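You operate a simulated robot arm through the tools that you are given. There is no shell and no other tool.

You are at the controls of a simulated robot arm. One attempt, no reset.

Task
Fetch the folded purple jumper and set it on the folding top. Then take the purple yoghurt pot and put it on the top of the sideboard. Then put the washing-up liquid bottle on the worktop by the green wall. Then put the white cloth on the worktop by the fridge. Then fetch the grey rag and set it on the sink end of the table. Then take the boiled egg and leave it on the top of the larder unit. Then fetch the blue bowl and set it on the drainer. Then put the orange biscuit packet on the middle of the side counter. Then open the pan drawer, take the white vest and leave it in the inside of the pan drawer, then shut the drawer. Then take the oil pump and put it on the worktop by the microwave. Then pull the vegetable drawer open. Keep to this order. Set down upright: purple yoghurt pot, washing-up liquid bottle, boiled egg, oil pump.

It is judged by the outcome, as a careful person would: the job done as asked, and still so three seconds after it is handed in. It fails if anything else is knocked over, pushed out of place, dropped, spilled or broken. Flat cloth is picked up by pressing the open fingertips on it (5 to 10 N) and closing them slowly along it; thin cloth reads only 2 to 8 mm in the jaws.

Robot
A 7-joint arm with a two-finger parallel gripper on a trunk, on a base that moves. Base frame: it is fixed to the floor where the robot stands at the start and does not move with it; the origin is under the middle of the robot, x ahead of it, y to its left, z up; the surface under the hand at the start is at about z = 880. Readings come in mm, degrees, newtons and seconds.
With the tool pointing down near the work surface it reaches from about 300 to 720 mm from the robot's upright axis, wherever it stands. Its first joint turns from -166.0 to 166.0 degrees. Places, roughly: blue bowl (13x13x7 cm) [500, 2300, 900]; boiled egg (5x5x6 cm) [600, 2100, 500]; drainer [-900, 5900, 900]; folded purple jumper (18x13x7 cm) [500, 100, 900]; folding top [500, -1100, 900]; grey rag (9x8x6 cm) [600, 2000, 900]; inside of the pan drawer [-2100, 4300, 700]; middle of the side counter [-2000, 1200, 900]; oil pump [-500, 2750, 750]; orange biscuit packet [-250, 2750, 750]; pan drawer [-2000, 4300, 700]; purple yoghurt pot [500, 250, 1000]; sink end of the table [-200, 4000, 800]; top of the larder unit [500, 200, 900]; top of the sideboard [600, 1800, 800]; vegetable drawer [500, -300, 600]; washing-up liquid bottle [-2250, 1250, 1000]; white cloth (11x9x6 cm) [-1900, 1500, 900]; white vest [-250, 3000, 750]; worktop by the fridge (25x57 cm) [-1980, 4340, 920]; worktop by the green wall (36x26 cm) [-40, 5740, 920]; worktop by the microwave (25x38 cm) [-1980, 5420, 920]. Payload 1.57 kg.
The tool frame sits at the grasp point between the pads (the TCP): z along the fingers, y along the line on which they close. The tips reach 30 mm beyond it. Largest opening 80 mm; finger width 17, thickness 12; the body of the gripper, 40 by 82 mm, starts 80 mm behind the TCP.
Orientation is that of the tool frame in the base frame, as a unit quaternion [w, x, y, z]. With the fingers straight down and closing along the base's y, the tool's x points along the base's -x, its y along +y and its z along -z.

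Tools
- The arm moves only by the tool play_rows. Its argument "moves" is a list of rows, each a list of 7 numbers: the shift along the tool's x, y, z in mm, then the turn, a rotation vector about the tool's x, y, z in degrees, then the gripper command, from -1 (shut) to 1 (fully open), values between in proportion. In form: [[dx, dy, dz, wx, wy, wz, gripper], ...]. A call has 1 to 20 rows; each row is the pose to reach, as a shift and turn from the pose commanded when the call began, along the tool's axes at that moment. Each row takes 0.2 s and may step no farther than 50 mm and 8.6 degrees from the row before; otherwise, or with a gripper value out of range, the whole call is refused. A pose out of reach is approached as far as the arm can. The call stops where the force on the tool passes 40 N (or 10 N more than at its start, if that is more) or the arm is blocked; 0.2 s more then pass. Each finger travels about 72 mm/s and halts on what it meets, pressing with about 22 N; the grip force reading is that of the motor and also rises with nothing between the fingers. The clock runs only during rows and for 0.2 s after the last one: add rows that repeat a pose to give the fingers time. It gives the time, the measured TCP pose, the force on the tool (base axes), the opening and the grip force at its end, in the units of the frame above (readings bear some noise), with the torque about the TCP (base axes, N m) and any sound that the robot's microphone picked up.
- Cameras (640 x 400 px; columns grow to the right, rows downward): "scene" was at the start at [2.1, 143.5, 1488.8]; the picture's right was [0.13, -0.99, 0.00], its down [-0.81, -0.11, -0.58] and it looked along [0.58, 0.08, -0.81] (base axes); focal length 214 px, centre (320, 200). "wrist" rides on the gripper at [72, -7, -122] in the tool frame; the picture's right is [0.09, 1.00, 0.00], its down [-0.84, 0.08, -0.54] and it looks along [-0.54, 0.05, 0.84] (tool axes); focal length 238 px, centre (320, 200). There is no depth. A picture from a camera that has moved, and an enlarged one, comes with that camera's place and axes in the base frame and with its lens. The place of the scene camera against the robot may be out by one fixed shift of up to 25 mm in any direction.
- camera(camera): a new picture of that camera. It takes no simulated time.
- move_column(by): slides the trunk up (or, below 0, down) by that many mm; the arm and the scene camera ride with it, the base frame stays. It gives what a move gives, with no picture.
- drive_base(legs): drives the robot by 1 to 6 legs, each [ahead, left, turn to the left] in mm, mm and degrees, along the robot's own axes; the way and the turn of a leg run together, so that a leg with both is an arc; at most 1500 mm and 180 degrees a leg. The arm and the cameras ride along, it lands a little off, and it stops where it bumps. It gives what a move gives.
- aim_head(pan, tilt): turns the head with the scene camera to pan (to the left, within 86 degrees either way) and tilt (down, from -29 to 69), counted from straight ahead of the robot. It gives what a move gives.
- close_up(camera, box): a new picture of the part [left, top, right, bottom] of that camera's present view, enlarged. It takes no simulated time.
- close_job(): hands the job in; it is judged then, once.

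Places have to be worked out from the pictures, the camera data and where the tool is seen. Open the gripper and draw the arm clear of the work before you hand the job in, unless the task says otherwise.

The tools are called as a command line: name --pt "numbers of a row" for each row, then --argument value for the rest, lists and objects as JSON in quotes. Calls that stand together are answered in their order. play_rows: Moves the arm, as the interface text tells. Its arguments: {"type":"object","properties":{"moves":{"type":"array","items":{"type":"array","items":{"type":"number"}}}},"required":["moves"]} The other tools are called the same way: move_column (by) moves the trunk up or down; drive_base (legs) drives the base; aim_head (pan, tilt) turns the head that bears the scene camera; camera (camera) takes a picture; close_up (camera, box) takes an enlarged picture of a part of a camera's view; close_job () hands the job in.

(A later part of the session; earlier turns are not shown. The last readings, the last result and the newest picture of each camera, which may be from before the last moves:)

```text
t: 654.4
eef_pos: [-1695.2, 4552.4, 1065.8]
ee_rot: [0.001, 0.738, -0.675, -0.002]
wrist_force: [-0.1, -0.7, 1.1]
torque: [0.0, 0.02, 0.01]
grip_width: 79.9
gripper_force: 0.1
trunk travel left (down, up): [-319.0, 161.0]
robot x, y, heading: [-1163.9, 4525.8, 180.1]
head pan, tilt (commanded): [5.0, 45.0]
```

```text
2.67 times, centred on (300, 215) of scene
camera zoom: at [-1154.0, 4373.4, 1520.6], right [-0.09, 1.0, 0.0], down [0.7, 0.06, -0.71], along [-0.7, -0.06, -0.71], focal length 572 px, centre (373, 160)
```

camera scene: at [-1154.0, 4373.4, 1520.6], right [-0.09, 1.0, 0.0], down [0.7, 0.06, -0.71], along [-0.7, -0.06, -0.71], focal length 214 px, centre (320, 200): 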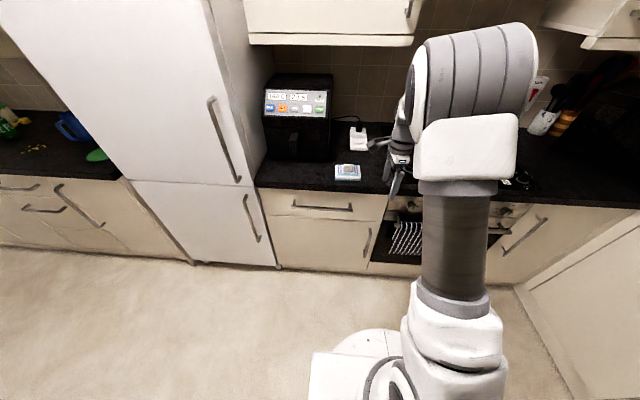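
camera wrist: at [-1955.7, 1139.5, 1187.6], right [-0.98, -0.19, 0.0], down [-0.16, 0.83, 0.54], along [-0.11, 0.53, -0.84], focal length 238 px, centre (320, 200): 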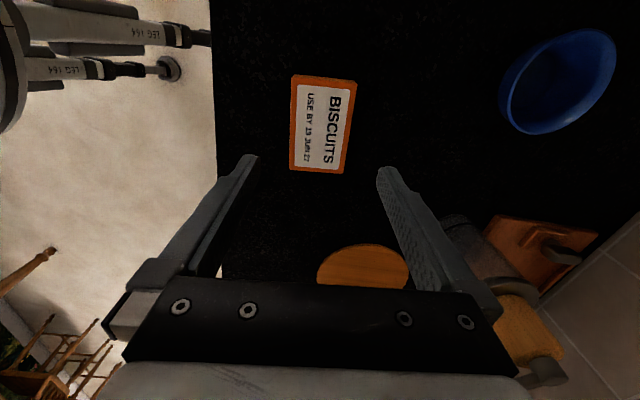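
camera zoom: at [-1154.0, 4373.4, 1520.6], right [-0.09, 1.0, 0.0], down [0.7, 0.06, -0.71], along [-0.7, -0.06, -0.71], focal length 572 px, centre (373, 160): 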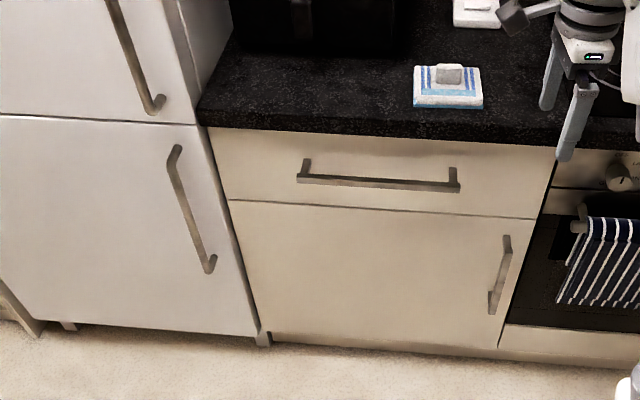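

The pan drawer is the one under the worktop with a long horizontal bar handle: centre ≈ (-1805, 4319, 780). I'll grip the bar with the hand horizontal, closing vertically. First I back off and line up, squaring the hand's yaw.

drive_base --legs '[[-270, 233, 0]]'

play_rows --pt "0 0 0 0 0 5.1 1" --pt "0 0 0 0 0 5.1 1"

```text
t: 656.7
eef_pos: [-1426.1, 4318.2, 1065.4]
ee_rot: [0.001, 0.738, -0.675, -0.001]
wrist_force: [-0.3, 0.2, -0.4]
torque: [0.02, -0.01, -0.01]
grip_width: 80.3
gripper_force: 0.1
trunk travel left (down, up): [-319.0, 161.0]
robot x, y, heading: [-891.8, 4294.9, 180.2]
head pan, tilt (commanded): [5.0, 45.0]
```

```text
t: 657.3
eef_pos: [-1426.9, 4318.9, 1066.1]
ee_rot: [-0.002, -0.707, 0.707, 0.001]
wrist_force: [0.4, 1.1, -0.6]
torque: [0.05, 0.03, 0.0]
grip_width: 80.2
gripper_force: 0.0
trunk travel left (down, up): [-319.0, 161.0]
robot x, y, heading: [-894.3, 4292.5, 180.0]
head pan, tilt (commanded): [5.0, 45.0]
```

Squared up. Now I pitch the hand forward to horizontal while extending it.

play_rows --pt "0 20 6 -8.2 0 0 1" --pt "0 41 12 -16.4 0 0 1" --pt "0 61 18 -24.6 0 0 1" --pt "0 81 24 -32.8 0 0 1" --pt "0 102 30 -41 0 0 1" --pt "0 122 36 -49.2 0 0 1" --pt "0 143 42 -57.4 0 0 1" --pt "0 163 48 -65.6 0 0 1" --pt "0 184 54 -73.8 0 0 1" --pt "0 204 60 -82 0 0 1" --pt "0 224 66 -90 0 0 1" --pt "0 224 66 -90 0 0 1"

move_column --by -219

camera --camera "wrist"

camera --camera "scene"

```text
t: 659.9
eef_pos: [-1652.3, 4320.1, 999.6]
ee_rot: [0.503, 0.498, -0.499, -0.5]
wrist_force: [-0.6, 0.0, -1.0]
torque: [0.0, 0.0, -0.01]
grip_width: 79.8
gripper_force: 0.1
trunk travel left (down, up): [-319.0, 161.0]
robot x, y, heading: [-894.9, 4293.3, 179.9]
head pan, tilt (commanded): [5.0, 45.0]
```

```text
t: 662.2
eef_pos: [-1651.4, 4320.3, 781.8]
ee_rot: [0.502, 0.498, -0.5, -0.5]
wrist_force: [0.1, 0.6, 0.9]
torque: [0.01, -0.01, 0.0]
grip_width: 79.9
gripper_force: 0.0
trunk travel left (down, up): [-100.0, 380.0]
robot x, y, heading: [-890.7, 4291.0, 180.3]
head pan, tilt (commanded): [5.0, 45.0]
```

```text
taken
camera wrist: at [-1529.8, 4247.6, 774.3], right [0.0, -0.09, 1.0], down [0.54, 0.84, 0.07], along [-0.84, 0.54, 0.05], focal length 238 px, centre (320, 200)
```

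wrist: 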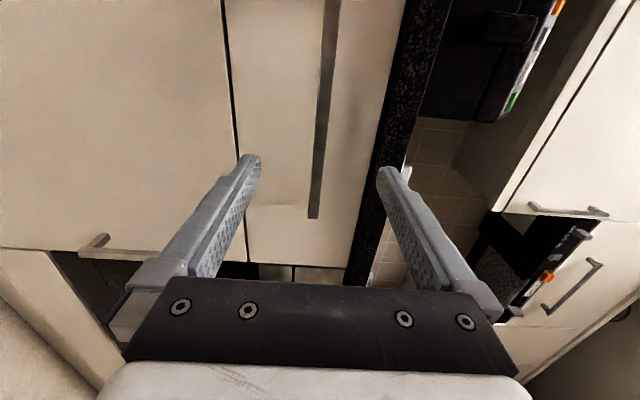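

```text
taken
camera scene: at [-885.4, 4139.5, 1301.6], right [-0.09, 1.0, 0.0], down [0.7, 0.06, -0.71], along [-0.7, -0.06, -0.71], focal length 214 px, centre (320, 200)
```

scene: 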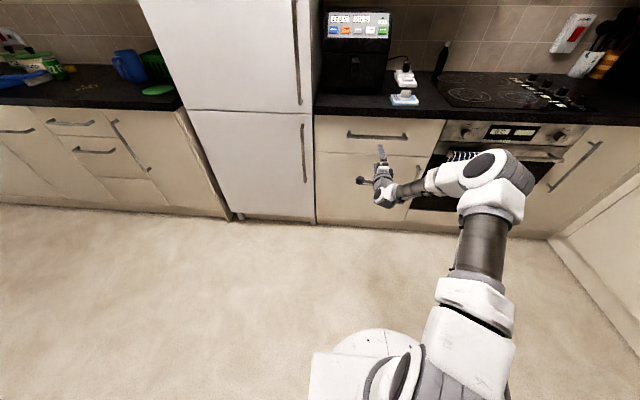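

The hand is level with the bar (bar z ≈ 786, x ≈ -1815). I raise 4 mm and drive in so the bar sits well between the fingers.

move_column --by 4

drive_base --legs '[[120, 0, 0]]'

camera --camera "wrist"

```text
t: 662.8
eef_pos: [-1651.3, 4320.0, 785.6]
ee_rot: [0.502, 0.499, -0.499, -0.501]
wrist_force: [-0.5, -0.6, -1.0]
torque: [0.01, 0.0, 0.03]
grip_width: 79.9
gripper_force: 0.1
trunk travel left (down, up): [-104.0, 376.0]
robot x, y, heading: [-894.1, 4291.7, 180.0]
head pan, tilt (commanded): [5.0, 45.0]
```

```text
t: 664.2
eef_pos: [-1768.2, 4321.8, 785.5]
ee_rot: [0.501, 0.499, -0.5, -0.5]
wrist_force: [-0.3, 0.0, -0.3]
torque: [0.02, 0.01, -0.02]
grip_width: 80.1
gripper_force: 0.0
trunk travel left (down, up): [-104.0, 376.0]
robot x, y, heading: [-1008.9, 4291.8, 179.7]
head pan, tilt (commanded): [5.0, 45.0]
```

```text
taken
camera wrist: at [-1647.6, 4249.1, 778.2], right [0.0, -0.09, 1.0], down [0.54, 0.84, 0.07], along [-0.84, 0.54, 0.05], focal length 238 px, centre (320, 200)
```

wrist: 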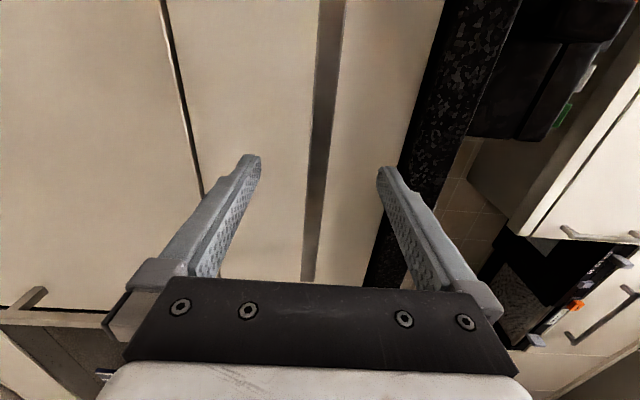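

drive_base --legs '[[30, 0, 0]]'

camera --camera "wrist"

```text
t: 665.1
eef_pos: [-1798.5, 4321.3, 785.9]
ee_rot: [0.501, 0.499, -0.499, -0.501]
wrist_force: [-1.2, -0.4, 0.4]
torque: [-0.01, -0.02, 0.05]
grip_width: 80.0
gripper_force: 0.1
trunk travel left (down, up): [-104.0, 376.0]
robot x, y, heading: [-1042.2, 4291.2, 179.7]
head pan, tilt (commanded): [5.0, 45.0]
```

```text
taken
camera wrist: at [-1676.7, 4248.9, 778.3], right [0.0, -0.09, 1.0], down [0.54, 0.84, 0.07], along [-0.84, 0.54, 0.05], focal length 238 px, centre (320, 200)
```

wrist: 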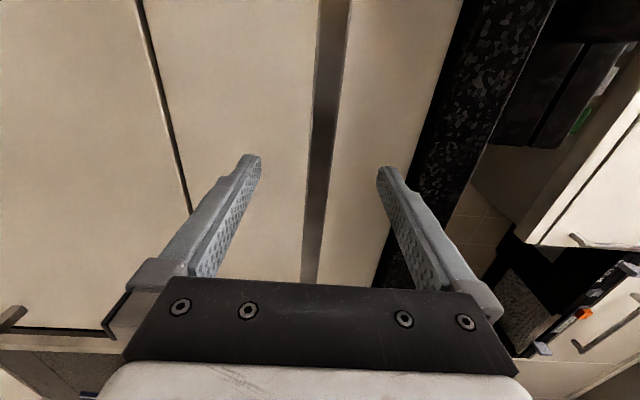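

play_rows --pt "0 0 0 0 0 0 0.5" --pt "0 0 0 0 0 0 0" --pt "0 0 0 0 0 0 -0.5" --pt "0 0 0 0 0 0 -1" --pt "0 0 0 0 0 0 -1" --pt "0 0 0 0 0 0 -1"

camera --camera "wrist"

```text
t: 666.5
eef_pos: [-1799.5, 4322.0, 785.5]
ee_rot: [-0.5, -0.5, 0.499, 0.501]
wrist_force: [1.0, 0.5, -3.8]
torque: [0.3, -0.27, 0.01]
grip_width: 15.6
gripper_force: 31.5
trunk travel left (down, up): [-104.0, 376.0]
robot x, y, heading: [-1041.1, 4294.0, 179.8]
head pan, tilt (commanded): [5.0, 45.0]
```

```text
taken
camera wrist: at [-1676.6, 4248.9, 777.6], right [0.0, -0.09, 1.0], down [0.54, 0.84, 0.08], along [-0.84, 0.54, 0.05], focal length 238 px, centre (320, 200)
```

wrist: 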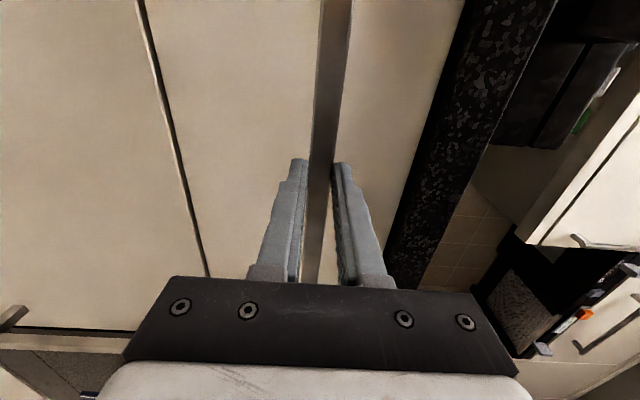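

The bar is gripped (15.6 mm). I pull the drawer by driving straight back in stages.

drive_base --legs '[[-80, 0, 0]]'

camera --camera "scene"

```text
t: 667.7
eef_pos: [-1720.4, 4322.3, 785.5]
ee_rot: [0.501, 0.499, -0.5, -0.5]
wrist_force: [1.6, 2.6, -5.2]
torque: [0.3, -0.33, 0.15]
grip_width: 15.6
gripper_force: 31.2
trunk travel left (down, up): [-104.0, 376.0]
robot x, y, heading: [-962.0, 4291.3, 179.7]
head pan, tilt (commanded): [5.0, 45.0]
```

```text
taken
camera scene: at [-954.2, 4139.9, 1305.5], right [-0.09, 1.0, 0.0], down [0.7, 0.06, -0.71], along [-0.7, -0.06, -0.71], focal length 214 px, centre (320, 200)
```

scene: 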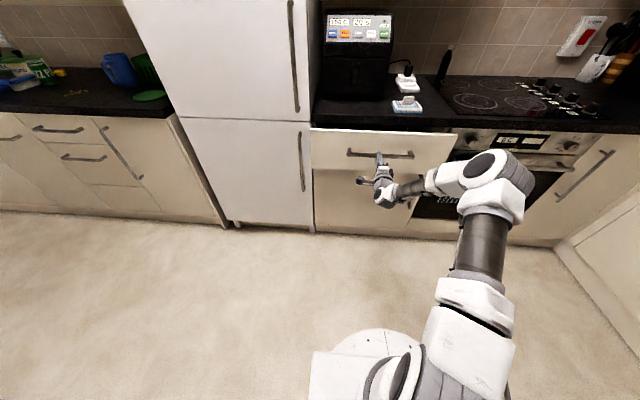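

The drawer is opening. I continue pulling.

drive_base --legs '[[-190, 0, 0]]'

camera --camera "scene"

```text
t: 669.5
eef_pos: [-1537.0, 4322.3, 783.9]
ee_rot: [-0.5, -0.499, 0.5, 0.501]
wrist_force: [0.5, 0.6, 0.3]
torque: [-0.09, -0.08, -0.08]
grip_width: 15.7
gripper_force: 31.6
trunk travel left (down, up): [-104.0, 376.0]
robot x, y, heading: [-779.9, 4292.9, -179.9]
head pan, tilt (commanded): [5.0, 45.0]
stopped in leg 1: the robot was blocked; the commanded pose is now the measured one
```

```text
taken
camera scene: at [-770.6, 4139.8, 1305.6], right [-0.09, 1.0, 0.0], down [0.7, 0.06, -0.71], along [-0.7, -0.06, -0.71], focal length 214 px, centre (320, 200)
```

scene: 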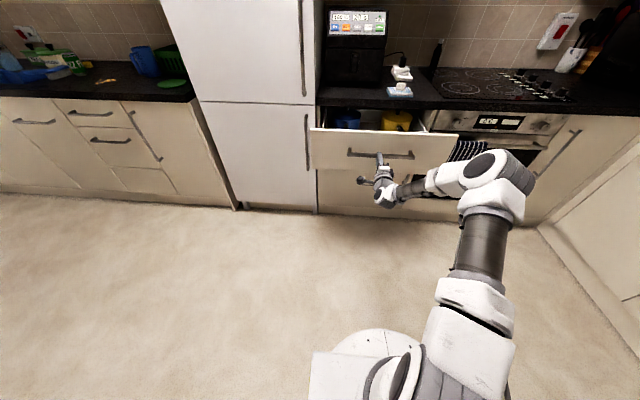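

Blocked after about 262 mm of travel. I look to the rear sides to see whether a chair was touched.

aim_head --pan 86 --tilt 45

camera --camera "scene"

aim_head --pan -86 --tilt 45

camera --camera "scene"

```text
t: 671.1
eef_pos: [-1536.1, 4320.8, 785.0]
ee_rot: [-0.5, -0.499, 0.5, 0.501]
wrist_force: [0.3, 0.7, -0.1]
torque: [-0.19, -0.15, 0.07]
grip_width: 15.7
gripper_force: 31.4
trunk travel left (down, up): [-104.0, 376.0]
robot x, y, heading: [-778.7, 4295.0, -180.1]
head pan, tilt (commanded): [85.9, 45.0]
```

```text
taken
camera scene: at [-695.3, 4065.9, 1305.5], right [-1.0, 0.07, 0.0], down [0.05, 0.71, -0.71], along [-0.05, -0.71, -0.71], focal length 214 px, centre (320, 200)
```

scene: 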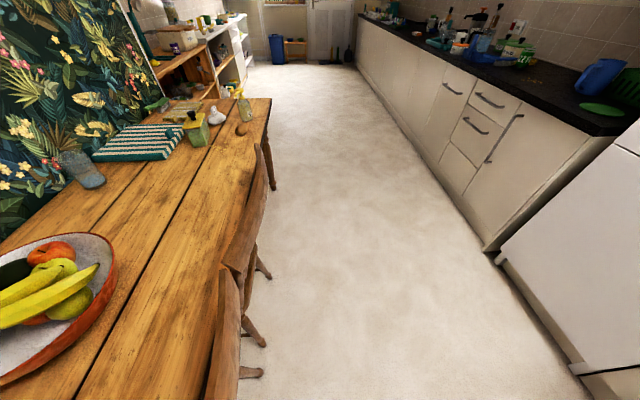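

```text
t: 673.7
eef_pos: [-1537.1, 4320.6, 783.8]
ee_rot: [-0.5, -0.499, 0.5, 0.501]
wrist_force: [-0.6, 0.9, 0.5]
torque: [-0.1, -0.12, -0.07]
grip_width: 15.7
gripper_force: 31.5
trunk travel left (down, up): [-104.0, 376.0]
robot x, y, heading: [-781.7, 4295.6, -179.9]
head pan, tilt (commanded): [-85.9, 45.0]
```

```text
taken
camera scene: at [-695.5, 4228.1, 1305.5], right [1.0, 0.07, 0.0], down [0.05, -0.71, -0.71], along [-0.05, 0.71, -0.71], focal length 214 px, centre (320, 200)
```

scene: 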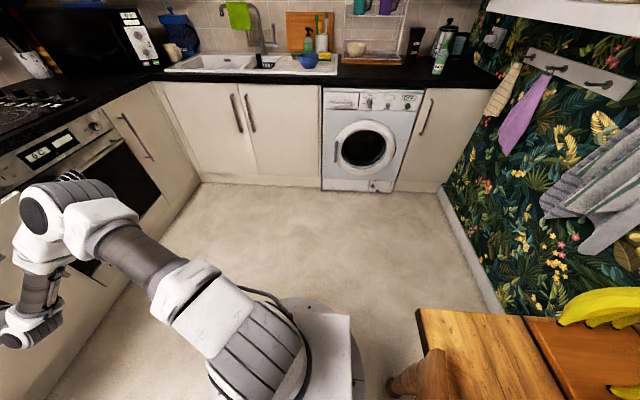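

The chair is still ~100 mm away, so the drawer has reached its end stop (fully open, ~262 mm). I release the bar and draw the hand back.

play_rows --pt "0 0 0 0 0 0 -0.3" --pt "0 0 0 0 0 0 0.5" --pt "0 0 0 0 0 0 1" --pt "0 0 0 0 0 0 1" --pt "0 0 -30 0 0 0 1" --pt "0 0 -65 0 0 0 1" --pt "0 0 -100 0 0 0 1" --pt "0 0 -100 0 0 0 1"

move_column --by 150

aim_head --pan 5 --tilt 40

camera --camera "scene"

close_up --camera "scene" --box '[280, 90, 480, 215]'

```text
t: 675.5
eef_pos: [-1435.0, 4321.4, 785.1]
ee_rot: [0.5, 0.499, -0.5, -0.5]
wrist_force: [-0.5, -0.6, 0.3]
torque: [-0.01, 0.01, 0.0]
grip_width: 80.2
gripper_force: 0.0
trunk travel left (down, up): [-104.0, 376.0]
robot x, y, heading: [-778.7, 4289.4, -179.9]
head pan, tilt (commanded): [-85.9, 45.0]
```

```text
t: 677.2
eef_pos: [-1436.2, 4320.2, 935.2]
ee_rot: [-0.5, -0.499, 0.5, 0.501]
wrist_force: [1.0, 0.3, 0.5]
torque: [0.01, 0.03, 0.0]
grip_width: 79.7
gripper_force: 0.0
trunk travel left (down, up): [-254.0, 226.0]
robot x, y, heading: [-779.2, 4296.9, -180.2]
head pan, tilt (commanded): [-85.9, 45.0]
```

```text
t: 678.9
eef_pos: [-1434.6, 4320.8, 935.2]
ee_rot: [-0.5, -0.499, 0.5, 0.501]
wrist_force: [-0.2, -0.2, 0.6]
torque: [0.04, -0.01, 0.01]
grip_width: 79.8
gripper_force: 0.1
trunk travel left (down, up): [-254.0, 226.0]
robot x, y, heading: [-781.4, 4293.4, -179.9]
head pan, tilt (commanded): [5.0, 40.0]
```

```text
taken
camera scene: at [-774.3, 4139.5, 1462.8], right [-0.09, 1.0, 0.0], down [0.64, 0.06, -0.77], along [-0.76, -0.07, -0.64], focal length 214 px, centre (320, 200)
```

scene: 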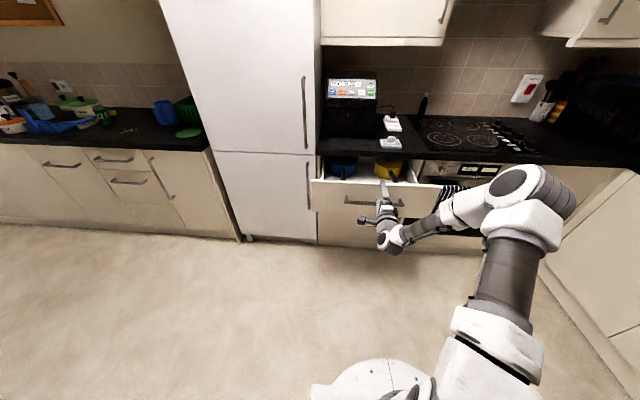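

```text
3.20 times, centred on (380, 152) of scene
camera zoom: at [-774.3, 4139.5, 1462.8], right [-0.09, 1.0, 0.0], down [0.64, 0.06, -0.77], along [-0.76, -0.07, -0.64], focal length 686 px, centre (128, 352)
```

zoom: 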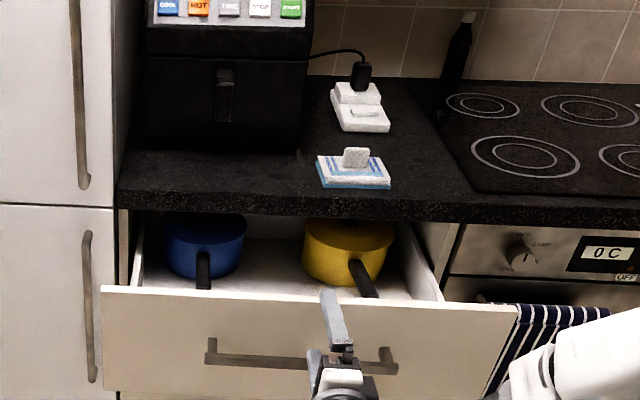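

Inside are a blue and a yellow pan at the back; the front strip (x ≈ -1600 to -1765) is free, good for the vest near (-1690, 4320). I bring the hand back to tool-down (closing fore-aft).

play_rows --pt "0 6 -9 8.2 0 0 1" --pt "0 13 -17 16.4 0 0 1" --pt "0 19 -26 24.6 0 0 1" --pt "0 25 -35 32.8 0 0 1" --pt "0 32 -43 41 0 0 1" --pt "0 38 -52 49.2 0 0 1" --pt "0 45 -60 57.4 0 0 1" --pt "0 51 -69 65.6 0 0 1" --pt "0 57 -78 73.8 0 0 1" --pt "0 64 -86 82 0 0 1" --pt "0 70 -95 90 0 0 1" --pt "0 70 -95 90 0 0 1"

drive_base --legs '[[260, 0, 0]]'

camera --camera "wrist"

```text
t: 681.5
eef_pos: [-1340.7, 4321.4, 1004.0]
ee_rot: [0.0, -0.707, 0.708, 0.0]
wrist_force: [0.2, -0.6, -1.4]
torque: [-0.01, -0.01, 0.01]
grip_width: 80.0
gripper_force: 0.1
trunk travel left (down, up): [-254.0, 226.0]
robot x, y, heading: [-781.4, 4293.1, -179.9]
head pan, tilt (commanded): [5.0, 40.0]
```

```text
t: 683.8
eef_pos: [-1599.5, 4319.9, 1004.9]
ee_rot: [0.0, 0.707, -0.707, -0.001]
wrist_force: [-0.1, -0.1, -0.7]
torque: [-0.02, -0.03, 0.0]
grip_width: 79.9
gripper_force: 0.1
trunk travel left (down, up): [-254.0, 226.0]
robot x, y, heading: [-1038.2, 4292.3, -180.0]
head pan, tilt (commanded): [5.0, 40.0]
```

```text
taken
camera wrist: at [-1592.3, 4246.9, 1126.0], right [-1.0, -0.09, 0.0], down [-0.08, 0.84, 0.54], along [-0.05, 0.54, -0.84], focal length 238 px, centre (320, 200)
```

wrist: 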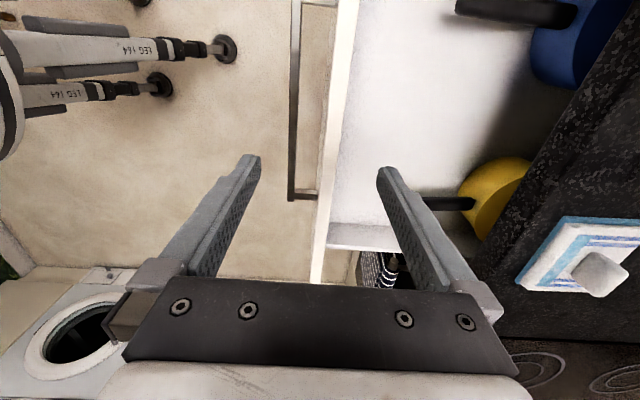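

Clear view: the free zone between the pan handles is x ≈ -1612 to -1850, y ≈ 4215–4445. Now I go fetch the white vest.

drive_base --legs '[[0, 0, 90], [1380, 0, 0]]'

drive_base --legs '[[0, 0, 90]]'

aim_head --pan 0 --tilt 40

camera --camera "scene"

```text
t: 698.2
eef_pos: [-1107.3, 2328.4, 1005.2]
ee_rot: [0.0, 1.0, -0.012, 0.0]
wrist_force: [0.1, -0.3, 0.2]
torque: [0.01, -0.01, -0.05]
grip_width: 80.0
gripper_force: 0.0
trunk travel left (down, up): [-254.0, 226.0]
robot x, y, heading: [-1066.3, 2888.1, -91.2]
head pan, tilt (commanded): [5.0, 40.0]
```

```text
t: 703.7
eef_pos: [-509.3, 2840.6, 1004.1]
ee_rot: [0.0, 0.721, 0.693, 0.001]
wrist_force: [0.4, -0.5, 1.1]
torque: [-0.02, -0.01, -0.01]
grip_width: 79.8
gripper_force: 0.1
trunk travel left (down, up): [-254.0, 226.0]
robot x, y, heading: [-1069.7, 2890.6, -2.2]
head pan, tilt (commanded): [5.0, 40.0]
```

```text
t: 704.3
eef_pos: [-508.3, 2840.7, 1006.1]
ee_rot: [0.001, 0.721, 0.693, 0.001]
wrist_force: [0.2, 0.7, 0.3]
torque: [0.01, 0.01, 0.03]
grip_width: 80.0
gripper_force: 0.1
trunk travel left (down, up): [-254.0, 226.0]
robot x, y, heading: [-1068.5, 2887.1, -2.1]
head pan, tilt (commanded): [0.0, 40.0]
```

```text
taken
camera scene: at [-1048.3, 3021.8, 1462.8], right [-0.04, -1.0, 0.0], down [-0.64, 0.02, -0.77], along [0.77, -0.03, -0.64], focal length 214 px, centre (320, 200)
```

scene: 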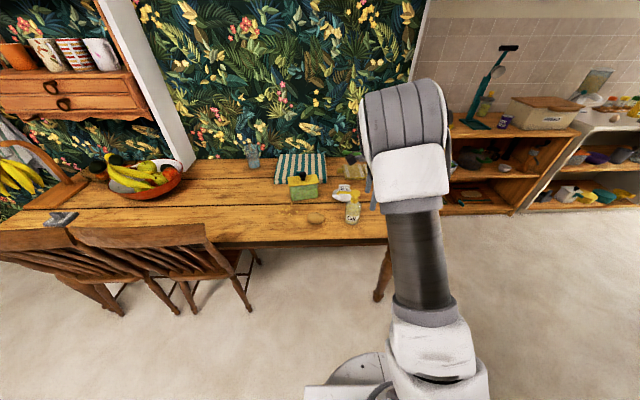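

drive_base --legs '[[262, 0, 2.1]]'

camera --camera "wrist"

camera --camera "scene"

```text
t: 706.6
eef_pos: [-244.4, 2858.9, 1005.0]
ee_rot: [0.0, 0.706, 0.708, 0.001]
wrist_force: [0.2, 0.2, 0.6]
torque: [0.02, -0.01, 0.03]
grip_width: 80.0
gripper_force: 0.1
trunk travel left (down, up): [-254.0, 226.0]
robot x, y, heading: [-803.7, 2880.3, 0.4]
head pan, tilt (commanded): [0.0, 40.0]
```

```text
taken
camera wrist: at [-252.5, 2929.9, 1126.1], right [1.0, 0.09, 0.0], down [0.08, -0.84, 0.54], along [0.05, -0.54, -0.84], focal length 238 px, centre (320, 200)
```

wrist: 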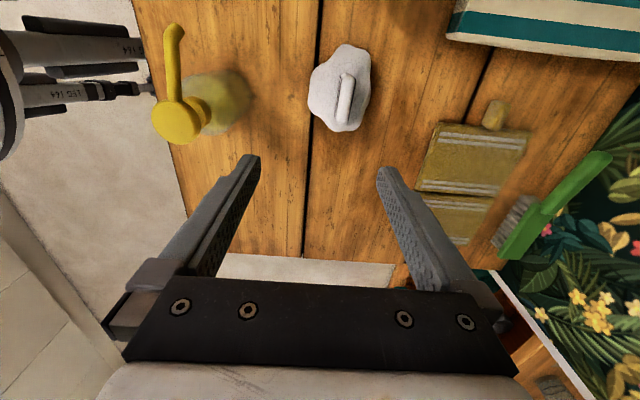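

```text
taken
camera scene: at [-791.5, 3017.9, 1462.8], right [0.0, -1.0, 0.0], down [-0.64, 0.0, -0.77], along [0.77, 0.0, -0.64], focal length 214 px, centre (320, 200)
```

scene: 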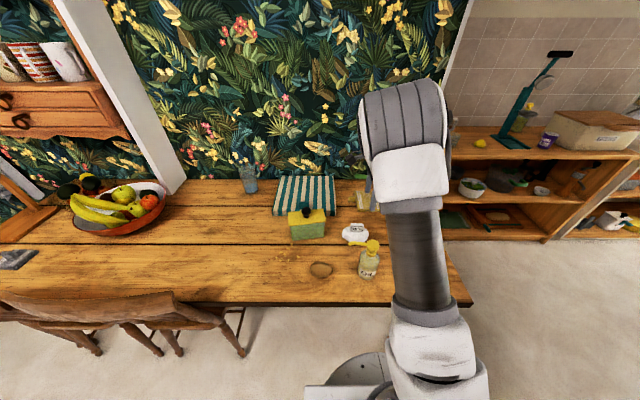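

close_up --camera "wrist" --box '[280, 30, 410, 150]'

close_up --camera "scene" --box '[320, 200, 400, 260]'

```text
3.33 times, centred on (345, 90) of wrist
camera zoom: at [-252.5, 2929.9, 1126.1], right [1.0, 0.09, 0.0], down [0.08, -0.84, 0.54], along [0.05, -0.54, -0.84], focal length 794 px, centre (237, 567)
```

zoom: 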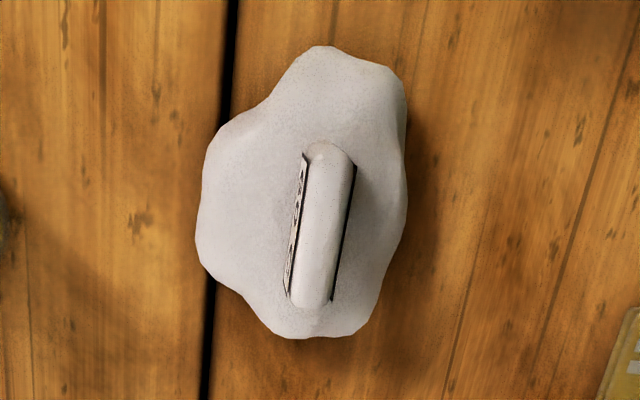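

```text
6.67 times, centred on (360, 230) of scene
camera zoom: at [-791.5, 3017.9, 1462.8], right [0.0, -1.0, 0.0], down [-0.64, 0.0, -0.77], along [0.77, 0.0, -0.64], focal length 1430 px, centre (53, 0)
```

zoom: 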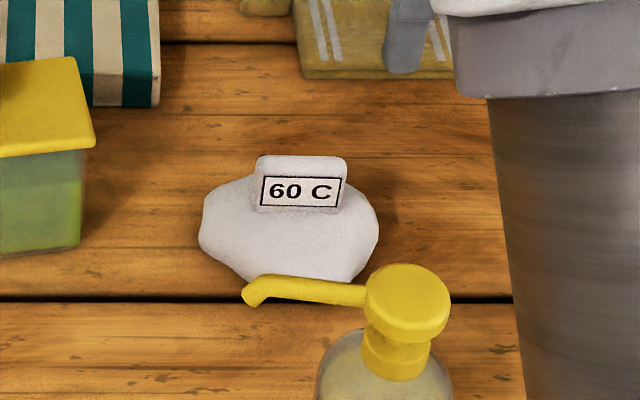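

The vest's label tab is at about (-219, 2881), aligned with the hand, top z ≈ 835. I move above it and look again.

play_rows --pt "8 8 35 0 0 0 1" --pt "16 17 70 0 0 0 0.6" --pt "23 25 100 0 0 0 0.4" --pt "23 25 118 0 0 0 0.4" --pt "23 25 118 0 0 0 0.4"

camera --camera "wrist"

close_up --camera "wrist" --box '[240, 100, 400, 220]'

```text
t: 707.8
eef_pos: [-215.5, 2883.0, 882.9]
ee_rot: [0.0, 0.706, 0.708, 0.001]
wrist_force: [-0.1, 0.5, 0.6]
torque: [-0.02, 0.0, -0.03]
grip_width: 56.1
gripper_force: 0.1
trunk travel left (down, up): [-254.0, 226.0]
robot x, y, heading: [-807.9, 2886.5, 0.2]
head pan, tilt (commanded): [0.0, 40.0]
```

```text
taken
camera wrist: at [-223.8, 2954.6, 1003.6], right [1.0, 0.09, 0.0], down [0.08, -0.84, 0.54], along [0.05, -0.54, -0.84], focal length 238 px, centre (320, 200)
```

wrist: 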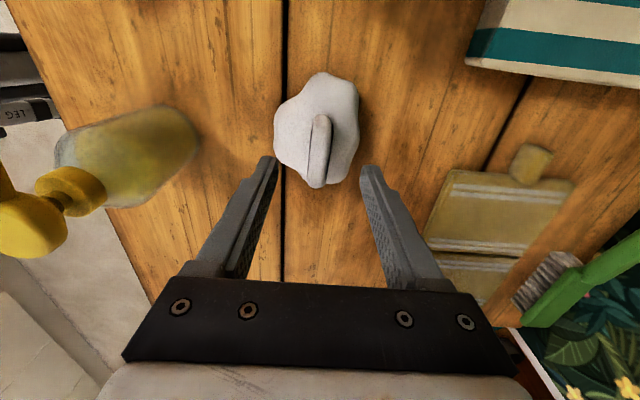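

```text
3.33 times, centred on (320, 160) of wrist
camera zoom: at [-223.8, 2954.6, 1003.6], right [1.0, 0.09, 0.0], down [0.08, -0.84, 0.54], along [0.05, -0.54, -0.84], focal length 794 px, centre (320, 333)
```

zoom: 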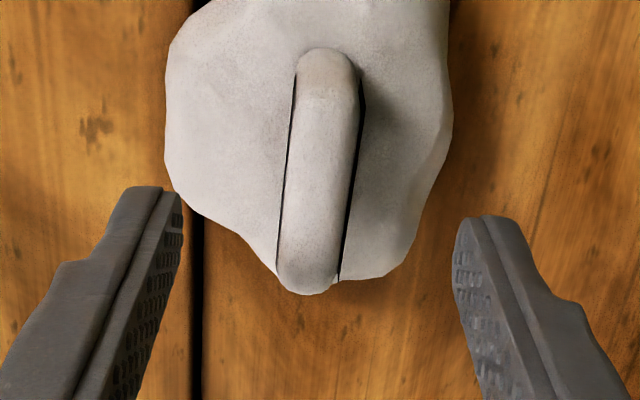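

Aligned. I descend in steps toward TCP z ≈ 832 watching for contact.

play_rows --pt "-2 -2 15 0 0 0 0.4" --pt "-2 -2 30 0 0 0 0.4" --pt "-2 -2 42 0 0 0 0.4" --pt "-2 -2 50 0 0 0 0.4" --pt "-2 -2 50 0 0 0 0.4"

close_up --camera "wrist" --box '[240, 100, 400, 220]'

close_up --camera "scene" --box '[310, 180, 410, 260]'

```text
t: 709.0
eef_pos: [-222.0, 2879.4, 835.3]
ee_rot: [0.001, 0.707, 0.707, 0.0]
wrist_force: [0.4, 0.6, 0.2]
torque: [-0.06, 0.02, -0.04]
grip_width: 56.0
gripper_force: 0.0
trunk travel left (down, up): [-254.0, 226.0]
robot x, y, heading: [-803.9, 2884.8, 0.2]
head pan, tilt (commanded): [0.0, 40.0]
```

```text
3.33 times, centred on (320, 160) of wrist
camera zoom: at [-229.1, 2950.6, 956.5], right [1.0, 0.09, 0.0], down [0.08, -0.84, 0.54], along [0.05, -0.54, -0.84], focal length 794 px, centre (320, 333)
```

zoom: 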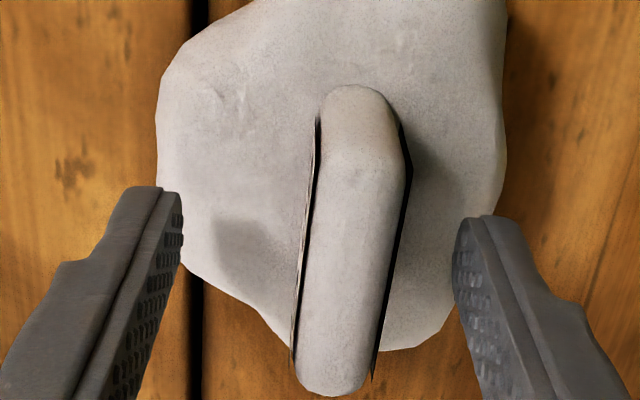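

```text
5.00 times, centred on (360, 220) of scene
camera zoom: at [-791.4, 3017.9, 1462.8], right [0.0, -1.0, 0.0], down [-0.64, 0.0, -0.77], along [0.77, 0.0, -0.64], focal length 1072 px, centre (120, 100)
```

zoom: 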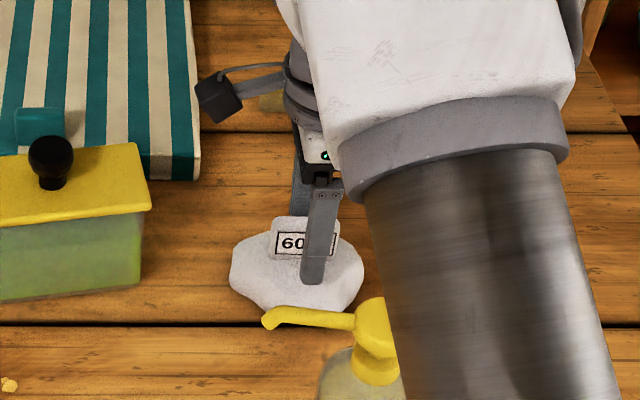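

I shift 5 mm to centre on the tab, go 4 mm lower and close.

play_rows --pt "0 5 3 0 0 0 0.4" --pt "0 5 5 0 0 0 0.1" --pt "0 5 5 0 0 0 -0.3" --pt "0 5 5 0 0 0 -0.7" --pt "0 5 5 0 0 0 -1" --pt "0 5 5 0 0 0 -1" --pt "0 5 5 0 0 0 -1"

play_rows --pt "0 0 -5 0 0 0 -1" --pt "0 0 -15 0 0 0 -1" --pt "0 0 -30 0 0 0 -1" --pt "0 0 -60 0 0 0 -1" --pt "0 0 -100 0 0 0 -1" --pt "0 0 -145 0 0 0 -1" --pt "0 0 -190 0 0 0 -1" --pt "0 0 -230 0 0 0 -1" --pt "0 0 -230 0 0 0 -1"

camera --camera "wrist"

camera --camera "scene"

```text
t: 710.6
eef_pos: [-216.3, 2879.5, 829.7]
ee_rot: [0.001, 0.706, 0.708, 0.001]
wrist_force: [-0.7, 1.3, 0.6]
torque: [-0.03, 0.06, -0.03]
grip_width: 15.6
gripper_force: 21.8
trunk travel left (down, up): [-254.0, 226.0]
robot x, y, heading: [-803.0, 2886.4, 0.3]
head pan, tilt (commanded): [0.0, 40.0]
```

```text
t: 712.6
eef_pos: [-217.9, 2883.4, 1059.7]
ee_rot: [0.0, 0.706, 0.708, 0.0]
wrist_force: [0.3, 0.7, -1.4]
torque: [0.01, 0.01, -0.01]
grip_width: 15.3
gripper_force: 22.1
trunk travel left (down, up): [-254.0, 226.0]
robot x, y, heading: [-803.9, 2885.5, 0.4]
head pan, tilt (commanded): [0.0, 40.0]
```

```text
taken
camera wrist: at [-225.6, 2954.6, 1182.5], right [1.0, 0.09, 0.0], down [0.08, -0.84, 0.54], along [0.05, -0.54, -0.84], focal length 238 px, centre (320, 200)
```

wrist: 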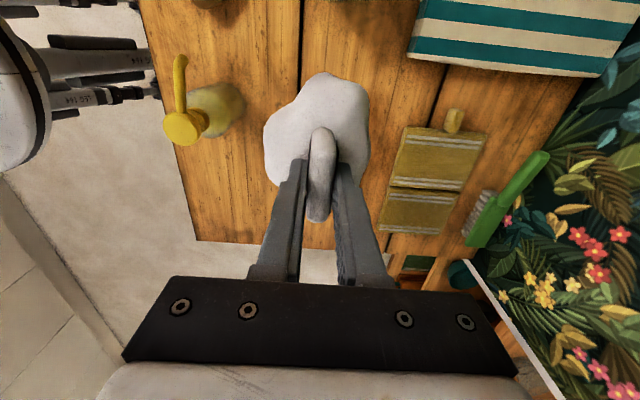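

```text
taken
camera scene: at [-791.5, 3017.9, 1462.8], right [0.0, -1.0, 0.0], down [-0.64, 0.0, -0.77], along [0.77, 0.0, -0.64], focal length 214 px, centre (320, 200)
```

scene: 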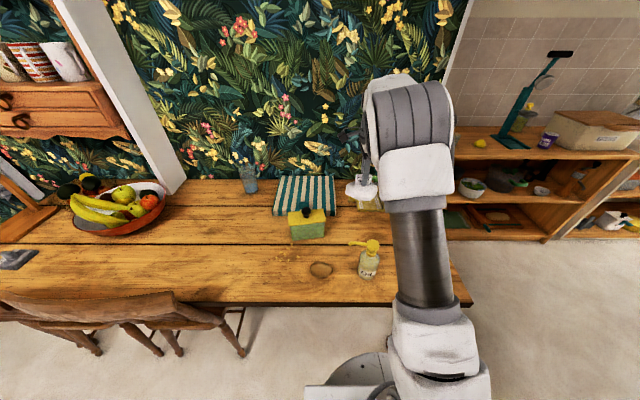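

The vest is held. I back off, turn and carry it to the open drawer.

drive_base --legs '[[-330, 0, 0], [0, 0, 89.6]]'

drive_base --legs '[[1430, 0, 0]]'

```text
t: 720.5
eef_pos: [-1131.1, 3472.0, 1061.0]
ee_rot: [0.0, -0.004, 1.0, 0.002]
wrist_force: [-0.7, -0.6, -0.7]
torque: [0.0, 0.03, -0.02]
grip_width: 15.6
gripper_force: 22.1
trunk travel left (down, up): [-254.0, 226.0]
robot x, y, heading: [-1130.5, 2884.8, 90.7]
head pan, tilt (commanded): [0.0, 40.0]
```

```text
t: 730.0
eef_pos: [-1199.4, 4896.2, 1060.7]
ee_rot: [-0.001, -0.025, 1.0, 0.001]
wrist_force: [0.1, 0.3, -0.9]
torque: [0.03, -0.01, 0.0]
grip_width: 15.2
gripper_force: 21.8
trunk travel left (down, up): [-254.0, 226.0]
robot x, y, heading: [-1173.5, 4306.3, 93.1]
head pan, tilt (commanded): [0.0, 40.0]
```

drive_base --legs '[[0, 0, 86.9]]'

aim_head --pan 10 --tilt 50

camera --camera "wrist"

camera --camera "scene"

```text
t: 735.4
eef_pos: [-1760.9, 4305.6, 1059.9]
ee_rot: [0.001, 0.71, -0.705, 0.0]
wrist_force: [0.5, -1.1, -1.8]
torque: [0.02, 0.0, -0.01]
grip_width: 15.3
gripper_force: 21.6
trunk travel left (down, up): [-254.0, 226.0]
robot x, y, heading: [-1172.8, 4307.8, -179.4]
head pan, tilt (commanded): [0.0, 40.0]
```

```text
t: 736.1
eef_pos: [-1760.3, 4304.9, 1060.8]
ee_rot: [0.0, 0.71, -0.704, 0.0]
wrist_force: [0.4, 0.1, -1.9]
torque: [-0.01, 0.0, -0.03]
grip_width: 15.3
gripper_force: 21.9
trunk travel left (down, up): [-254.0, 226.0]
robot x, y, heading: [-1172.5, 4307.0, -179.4]
head pan, tilt (commanded): [10.0, 50.0]
```

```text
taken
camera wrist: at [-1753.5, 4233.3, 1181.9], right [-1.0, -0.1, 0.0], down [-0.08, 0.84, 0.54], along [-0.06, 0.54, -0.84], focal length 238 px, centre (320, 200)
```

wrist: 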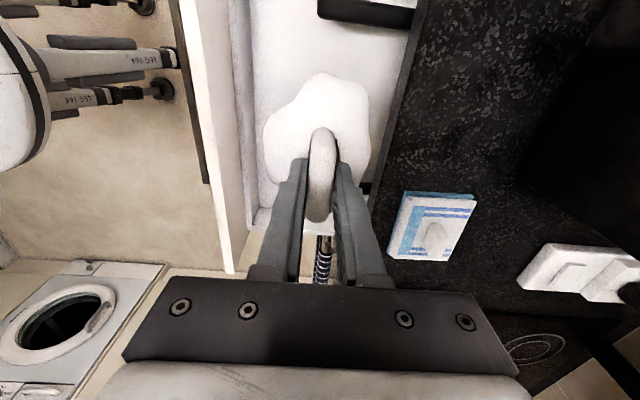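

```text
taken
camera scene: at [-1157.0, 4148.5, 1448.7], right [-0.18, 0.98, 0.0], down [0.75, 0.14, -0.64], along [-0.63, -0.12, -0.77], focal length 214 px, centre (320, 200)
```

scene: 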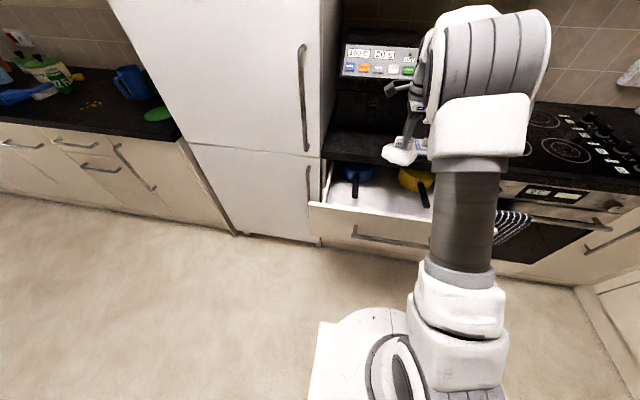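

Over the open drawer. I move the vest to (-1705, 4320), between the pan handles, and lower it in.

play_rows --pt "-8 -28 10 0 0 0 -1" --pt "-15 -55 25 0 0 0 -1" --pt "-15 -55 65 0 0 0 -1" --pt "-15 -55 105 0 0 0 -1" --pt "-15 -55 145 0 0 0 -1" --pt "-15 -55 180 0 0 0 -1" --pt "-15 -55 205 0 0 0 -1" --pt "-15 -55 205 0 0 0 -1"

camera --camera "wrist"

camera --camera "scene"

```text
t: 737.9
eef_pos: [-1706.8, 4320.7, 853.3]
ee_rot: [0.001, 0.709, -0.705, -0.001]
wrist_force: [0.8, 0.0, -1.6]
torque: [-0.02, -0.01, -0.01]
grip_width: 15.3
gripper_force: 21.8
trunk travel left (down, up): [-254.0, 226.0]
robot x, y, heading: [-1173.8, 4310.4, -179.4]
head pan, tilt (commanded): [10.0, 50.0]
```

```text
taken
camera wrist: at [-1698.7, 4247.7, 974.7], right [-1.0, -0.1, 0.0], down [-0.08, 0.84, 0.54], along [-0.06, 0.54, -0.84], focal length 238 px, centre (320, 200)
```

wrist: 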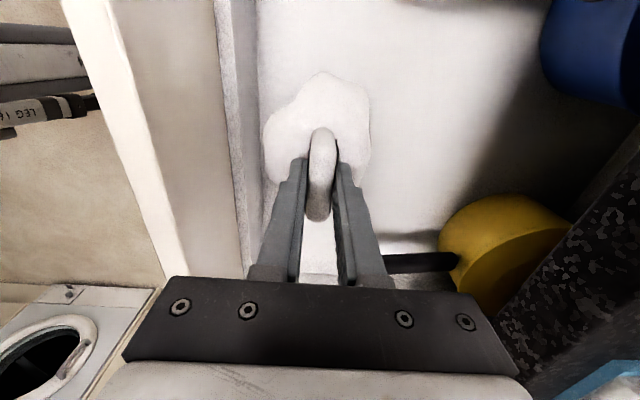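

```text
taken
camera scene: at [-1157.0, 4148.5, 1448.6], right [-0.18, 0.98, 0.0], down [0.75, 0.14, -0.64], along [-0.63, -0.12, -0.77], focal length 214 px, centre (320, 200)
```

scene: 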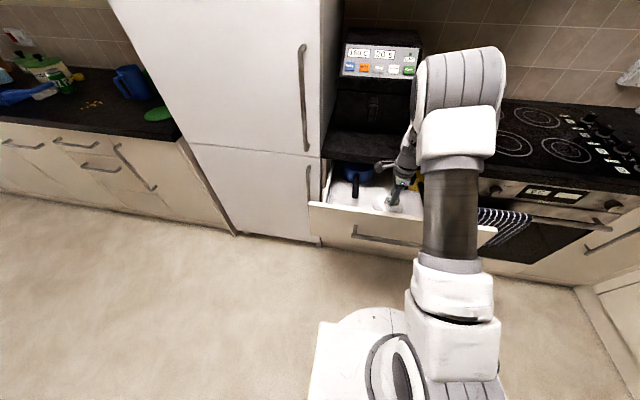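

Good. I continue down in steps to the drawer floor.

play_rows --pt "0 0 12 0 0 0 -1" --pt "0 0 24 0 0 0 -1" --pt "0 0 36 0 0 0 -1" --pt "0 0 46 0 0 0 -1" --pt "0 0 54 0 0 0 -1" --pt "0 0 60 0 0 0 -1" --pt "0 0 60 0 0 0 -1"

camera --camera "wrist"

```text
t: 739.5
eef_pos: [-1705.4, 4321.0, 794.1]
ee_rot: [0.001, 0.709, -0.705, 0.0]
wrist_force: [0.6, 0.2, -1.5]
torque: [0.01, 0.0, 0.01]
grip_width: 15.3
gripper_force: 22.3
trunk travel left (down, up): [-254.0, 226.0]
robot x, y, heading: [-1169.6, 4309.8, -179.5]
head pan, tilt (commanded): [10.0, 50.0]
```

```text
taken
camera wrist: at [-1697.9, 4248.1, 916.0], right [-1.0, -0.1, 0.0], down [-0.08, 0.84, 0.54], along [-0.06, 0.54, -0.84], focal length 238 px, centre (320, 200)
```

wrist: 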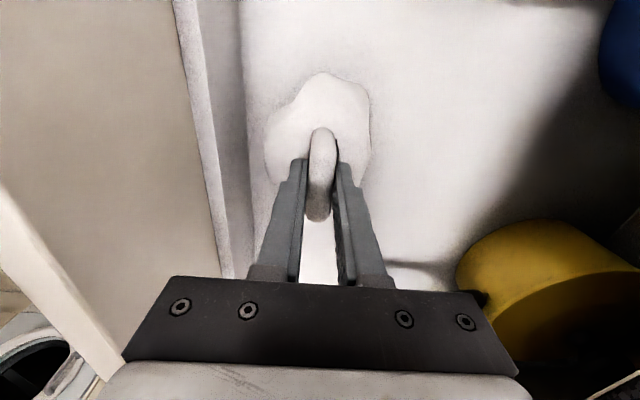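

play_rows --pt "0 0 4 0 0 0 -1" --pt "0 0 8 0 0 0 -1" --pt "0 0 12 0 0 0 -1" --pt "0 0 16 0 0 0 -1" --pt "0 0 20 0 0 0 -1" --pt "0 0 20 0 0 0 -1"

```text
t: 740.9
eef_pos: [-1706.7, 4320.3, 774.9]
ee_rot: [0.001, 0.71, -0.704, -0.001]
wrist_force: [1.4, -0.4, -1.4]
torque: [0.01, -0.02, -0.03]
grip_width: 15.5
gripper_force: 21.9
trunk travel left (down, up): [-254.0, 226.0]
robot x, y, heading: [-1174.9, 4307.0, -179.6]
head pan, tilt (commanded): [10.0, 50.0]
```

play_rows --pt "0 0 4 0 0 0 -1" --pt "0 0 8 0 0 0 -1" --pt "0 0 12 0 0 0 -1" --pt "0 0 16 0 0 0 -1" --pt "0 0 16 0 0 0 -1"

camera --camera "wrist"

```text
t: 741.7
eef_pos: [-1710.2, 4320.1, 768.8]
ee_rot: [0.006, 0.71, -0.704, -0.006]
wrist_force: [-1.4, -0.3, 17.9]
torque: [-0.01, -0.46, 0.03]
grip_width: 15.4
gripper_force: 22.1
trunk travel left (down, up): [-254.0, 226.0]
robot x, y, heading: [-1174.8, 4311.1, -179.5]
head pan, tilt (commanded): [10.0, 50.0]
stopped in row 4: the force on the tool passed its limit at 44 N (the readings are from after the stop); the commanded pose is now the measured one
```

```text
taken
camera wrist: at [-1702.9, 4248.4, 890.9], right [-0.99, -0.1, 0.02], down [-0.08, 0.84, 0.54], along [-0.07, 0.54, -0.84], focal length 238 px, centre (320, 200)
```

wrist: 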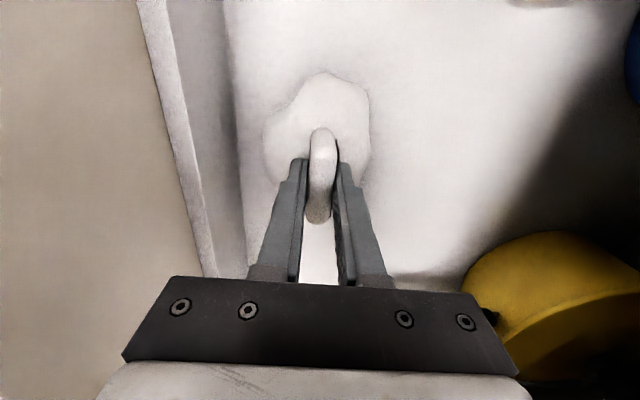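

The vest rests on the drawer floor (z ≈ 682). I relieve, open and rise out of the drawer.

play_rows --pt "0 0 -2.5 0 0 0 -1" --pt "0 0 -2.5 0 0 0 -0.5" --pt "0 0 -2.5 0 0 0 -0.2" --pt "0 0 -2.5 0 0 0 0" --pt "0 0 -2.5 0 0 0 0" --pt "0 0 -20 0 0 0 0" --pt "0 0 -50 0 0 0 0" --pt "0 0 -95 0 0 0 0" --pt "0 0 -140 0 0 0 0" --pt "0 0 -185 0 0 0 0" --pt "0 0 -230 0 0 0 0" --pt "0 0 -270 0 0 0 0" --pt "0 0 -270 0 0 0 0"

camera --camera "wrist"

close_up --camera "scene" --box '[300, 130, 460, 260]'

```text
t: 744.5
eef_pos: [-1705.7, 4323.7, 1037.7]
ee_rot: [0.004, 0.709, -0.705, -0.003]
wrist_force: [0.0, 0.9, -0.3]
torque: [0.02, 0.0, 0.0]
grip_width: 40.0
gripper_force: 0.0
trunk travel left (down, up): [-254.0, 226.0]
robot x, y, heading: [-1172.2, 4307.3, -179.6]
head pan, tilt (commanded): [10.0, 50.0]
```

```text
taken
camera wrist: at [-1697.7, 4251.0, 1158.3], right [-0.99, -0.1, 0.01], down [-0.08, 0.84, 0.54], along [-0.06, 0.54, -0.84], focal length 238 px, centre (320, 200)
```

wrist: 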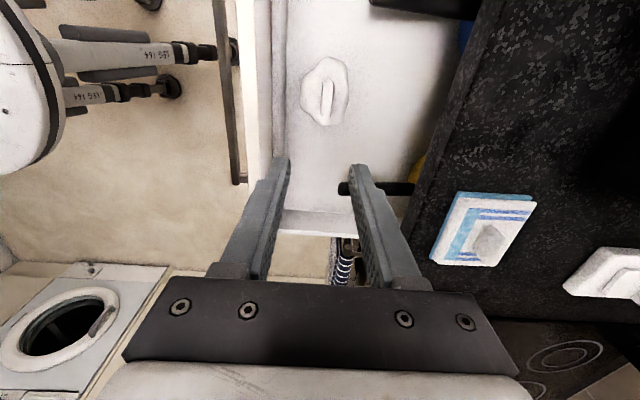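

```text
3.08 times, centred on (380, 195) of scene
camera zoom: at [-1156.8, 4148.5, 1448.6], right [-0.18, 0.98, 0.0], down [0.75, 0.14, -0.64], along [-0.63, -0.12, -0.77], focal length 660 px, centre (135, 215)
```

zoom: 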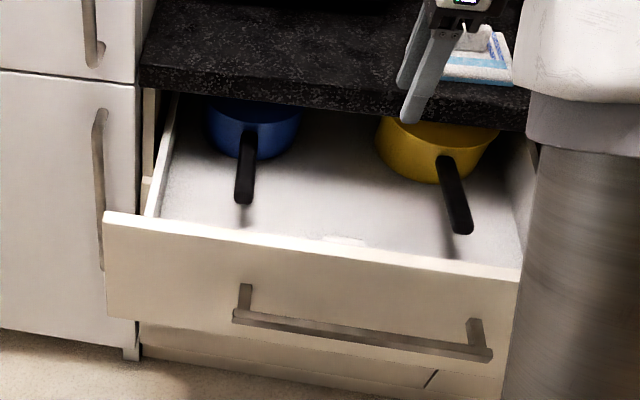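

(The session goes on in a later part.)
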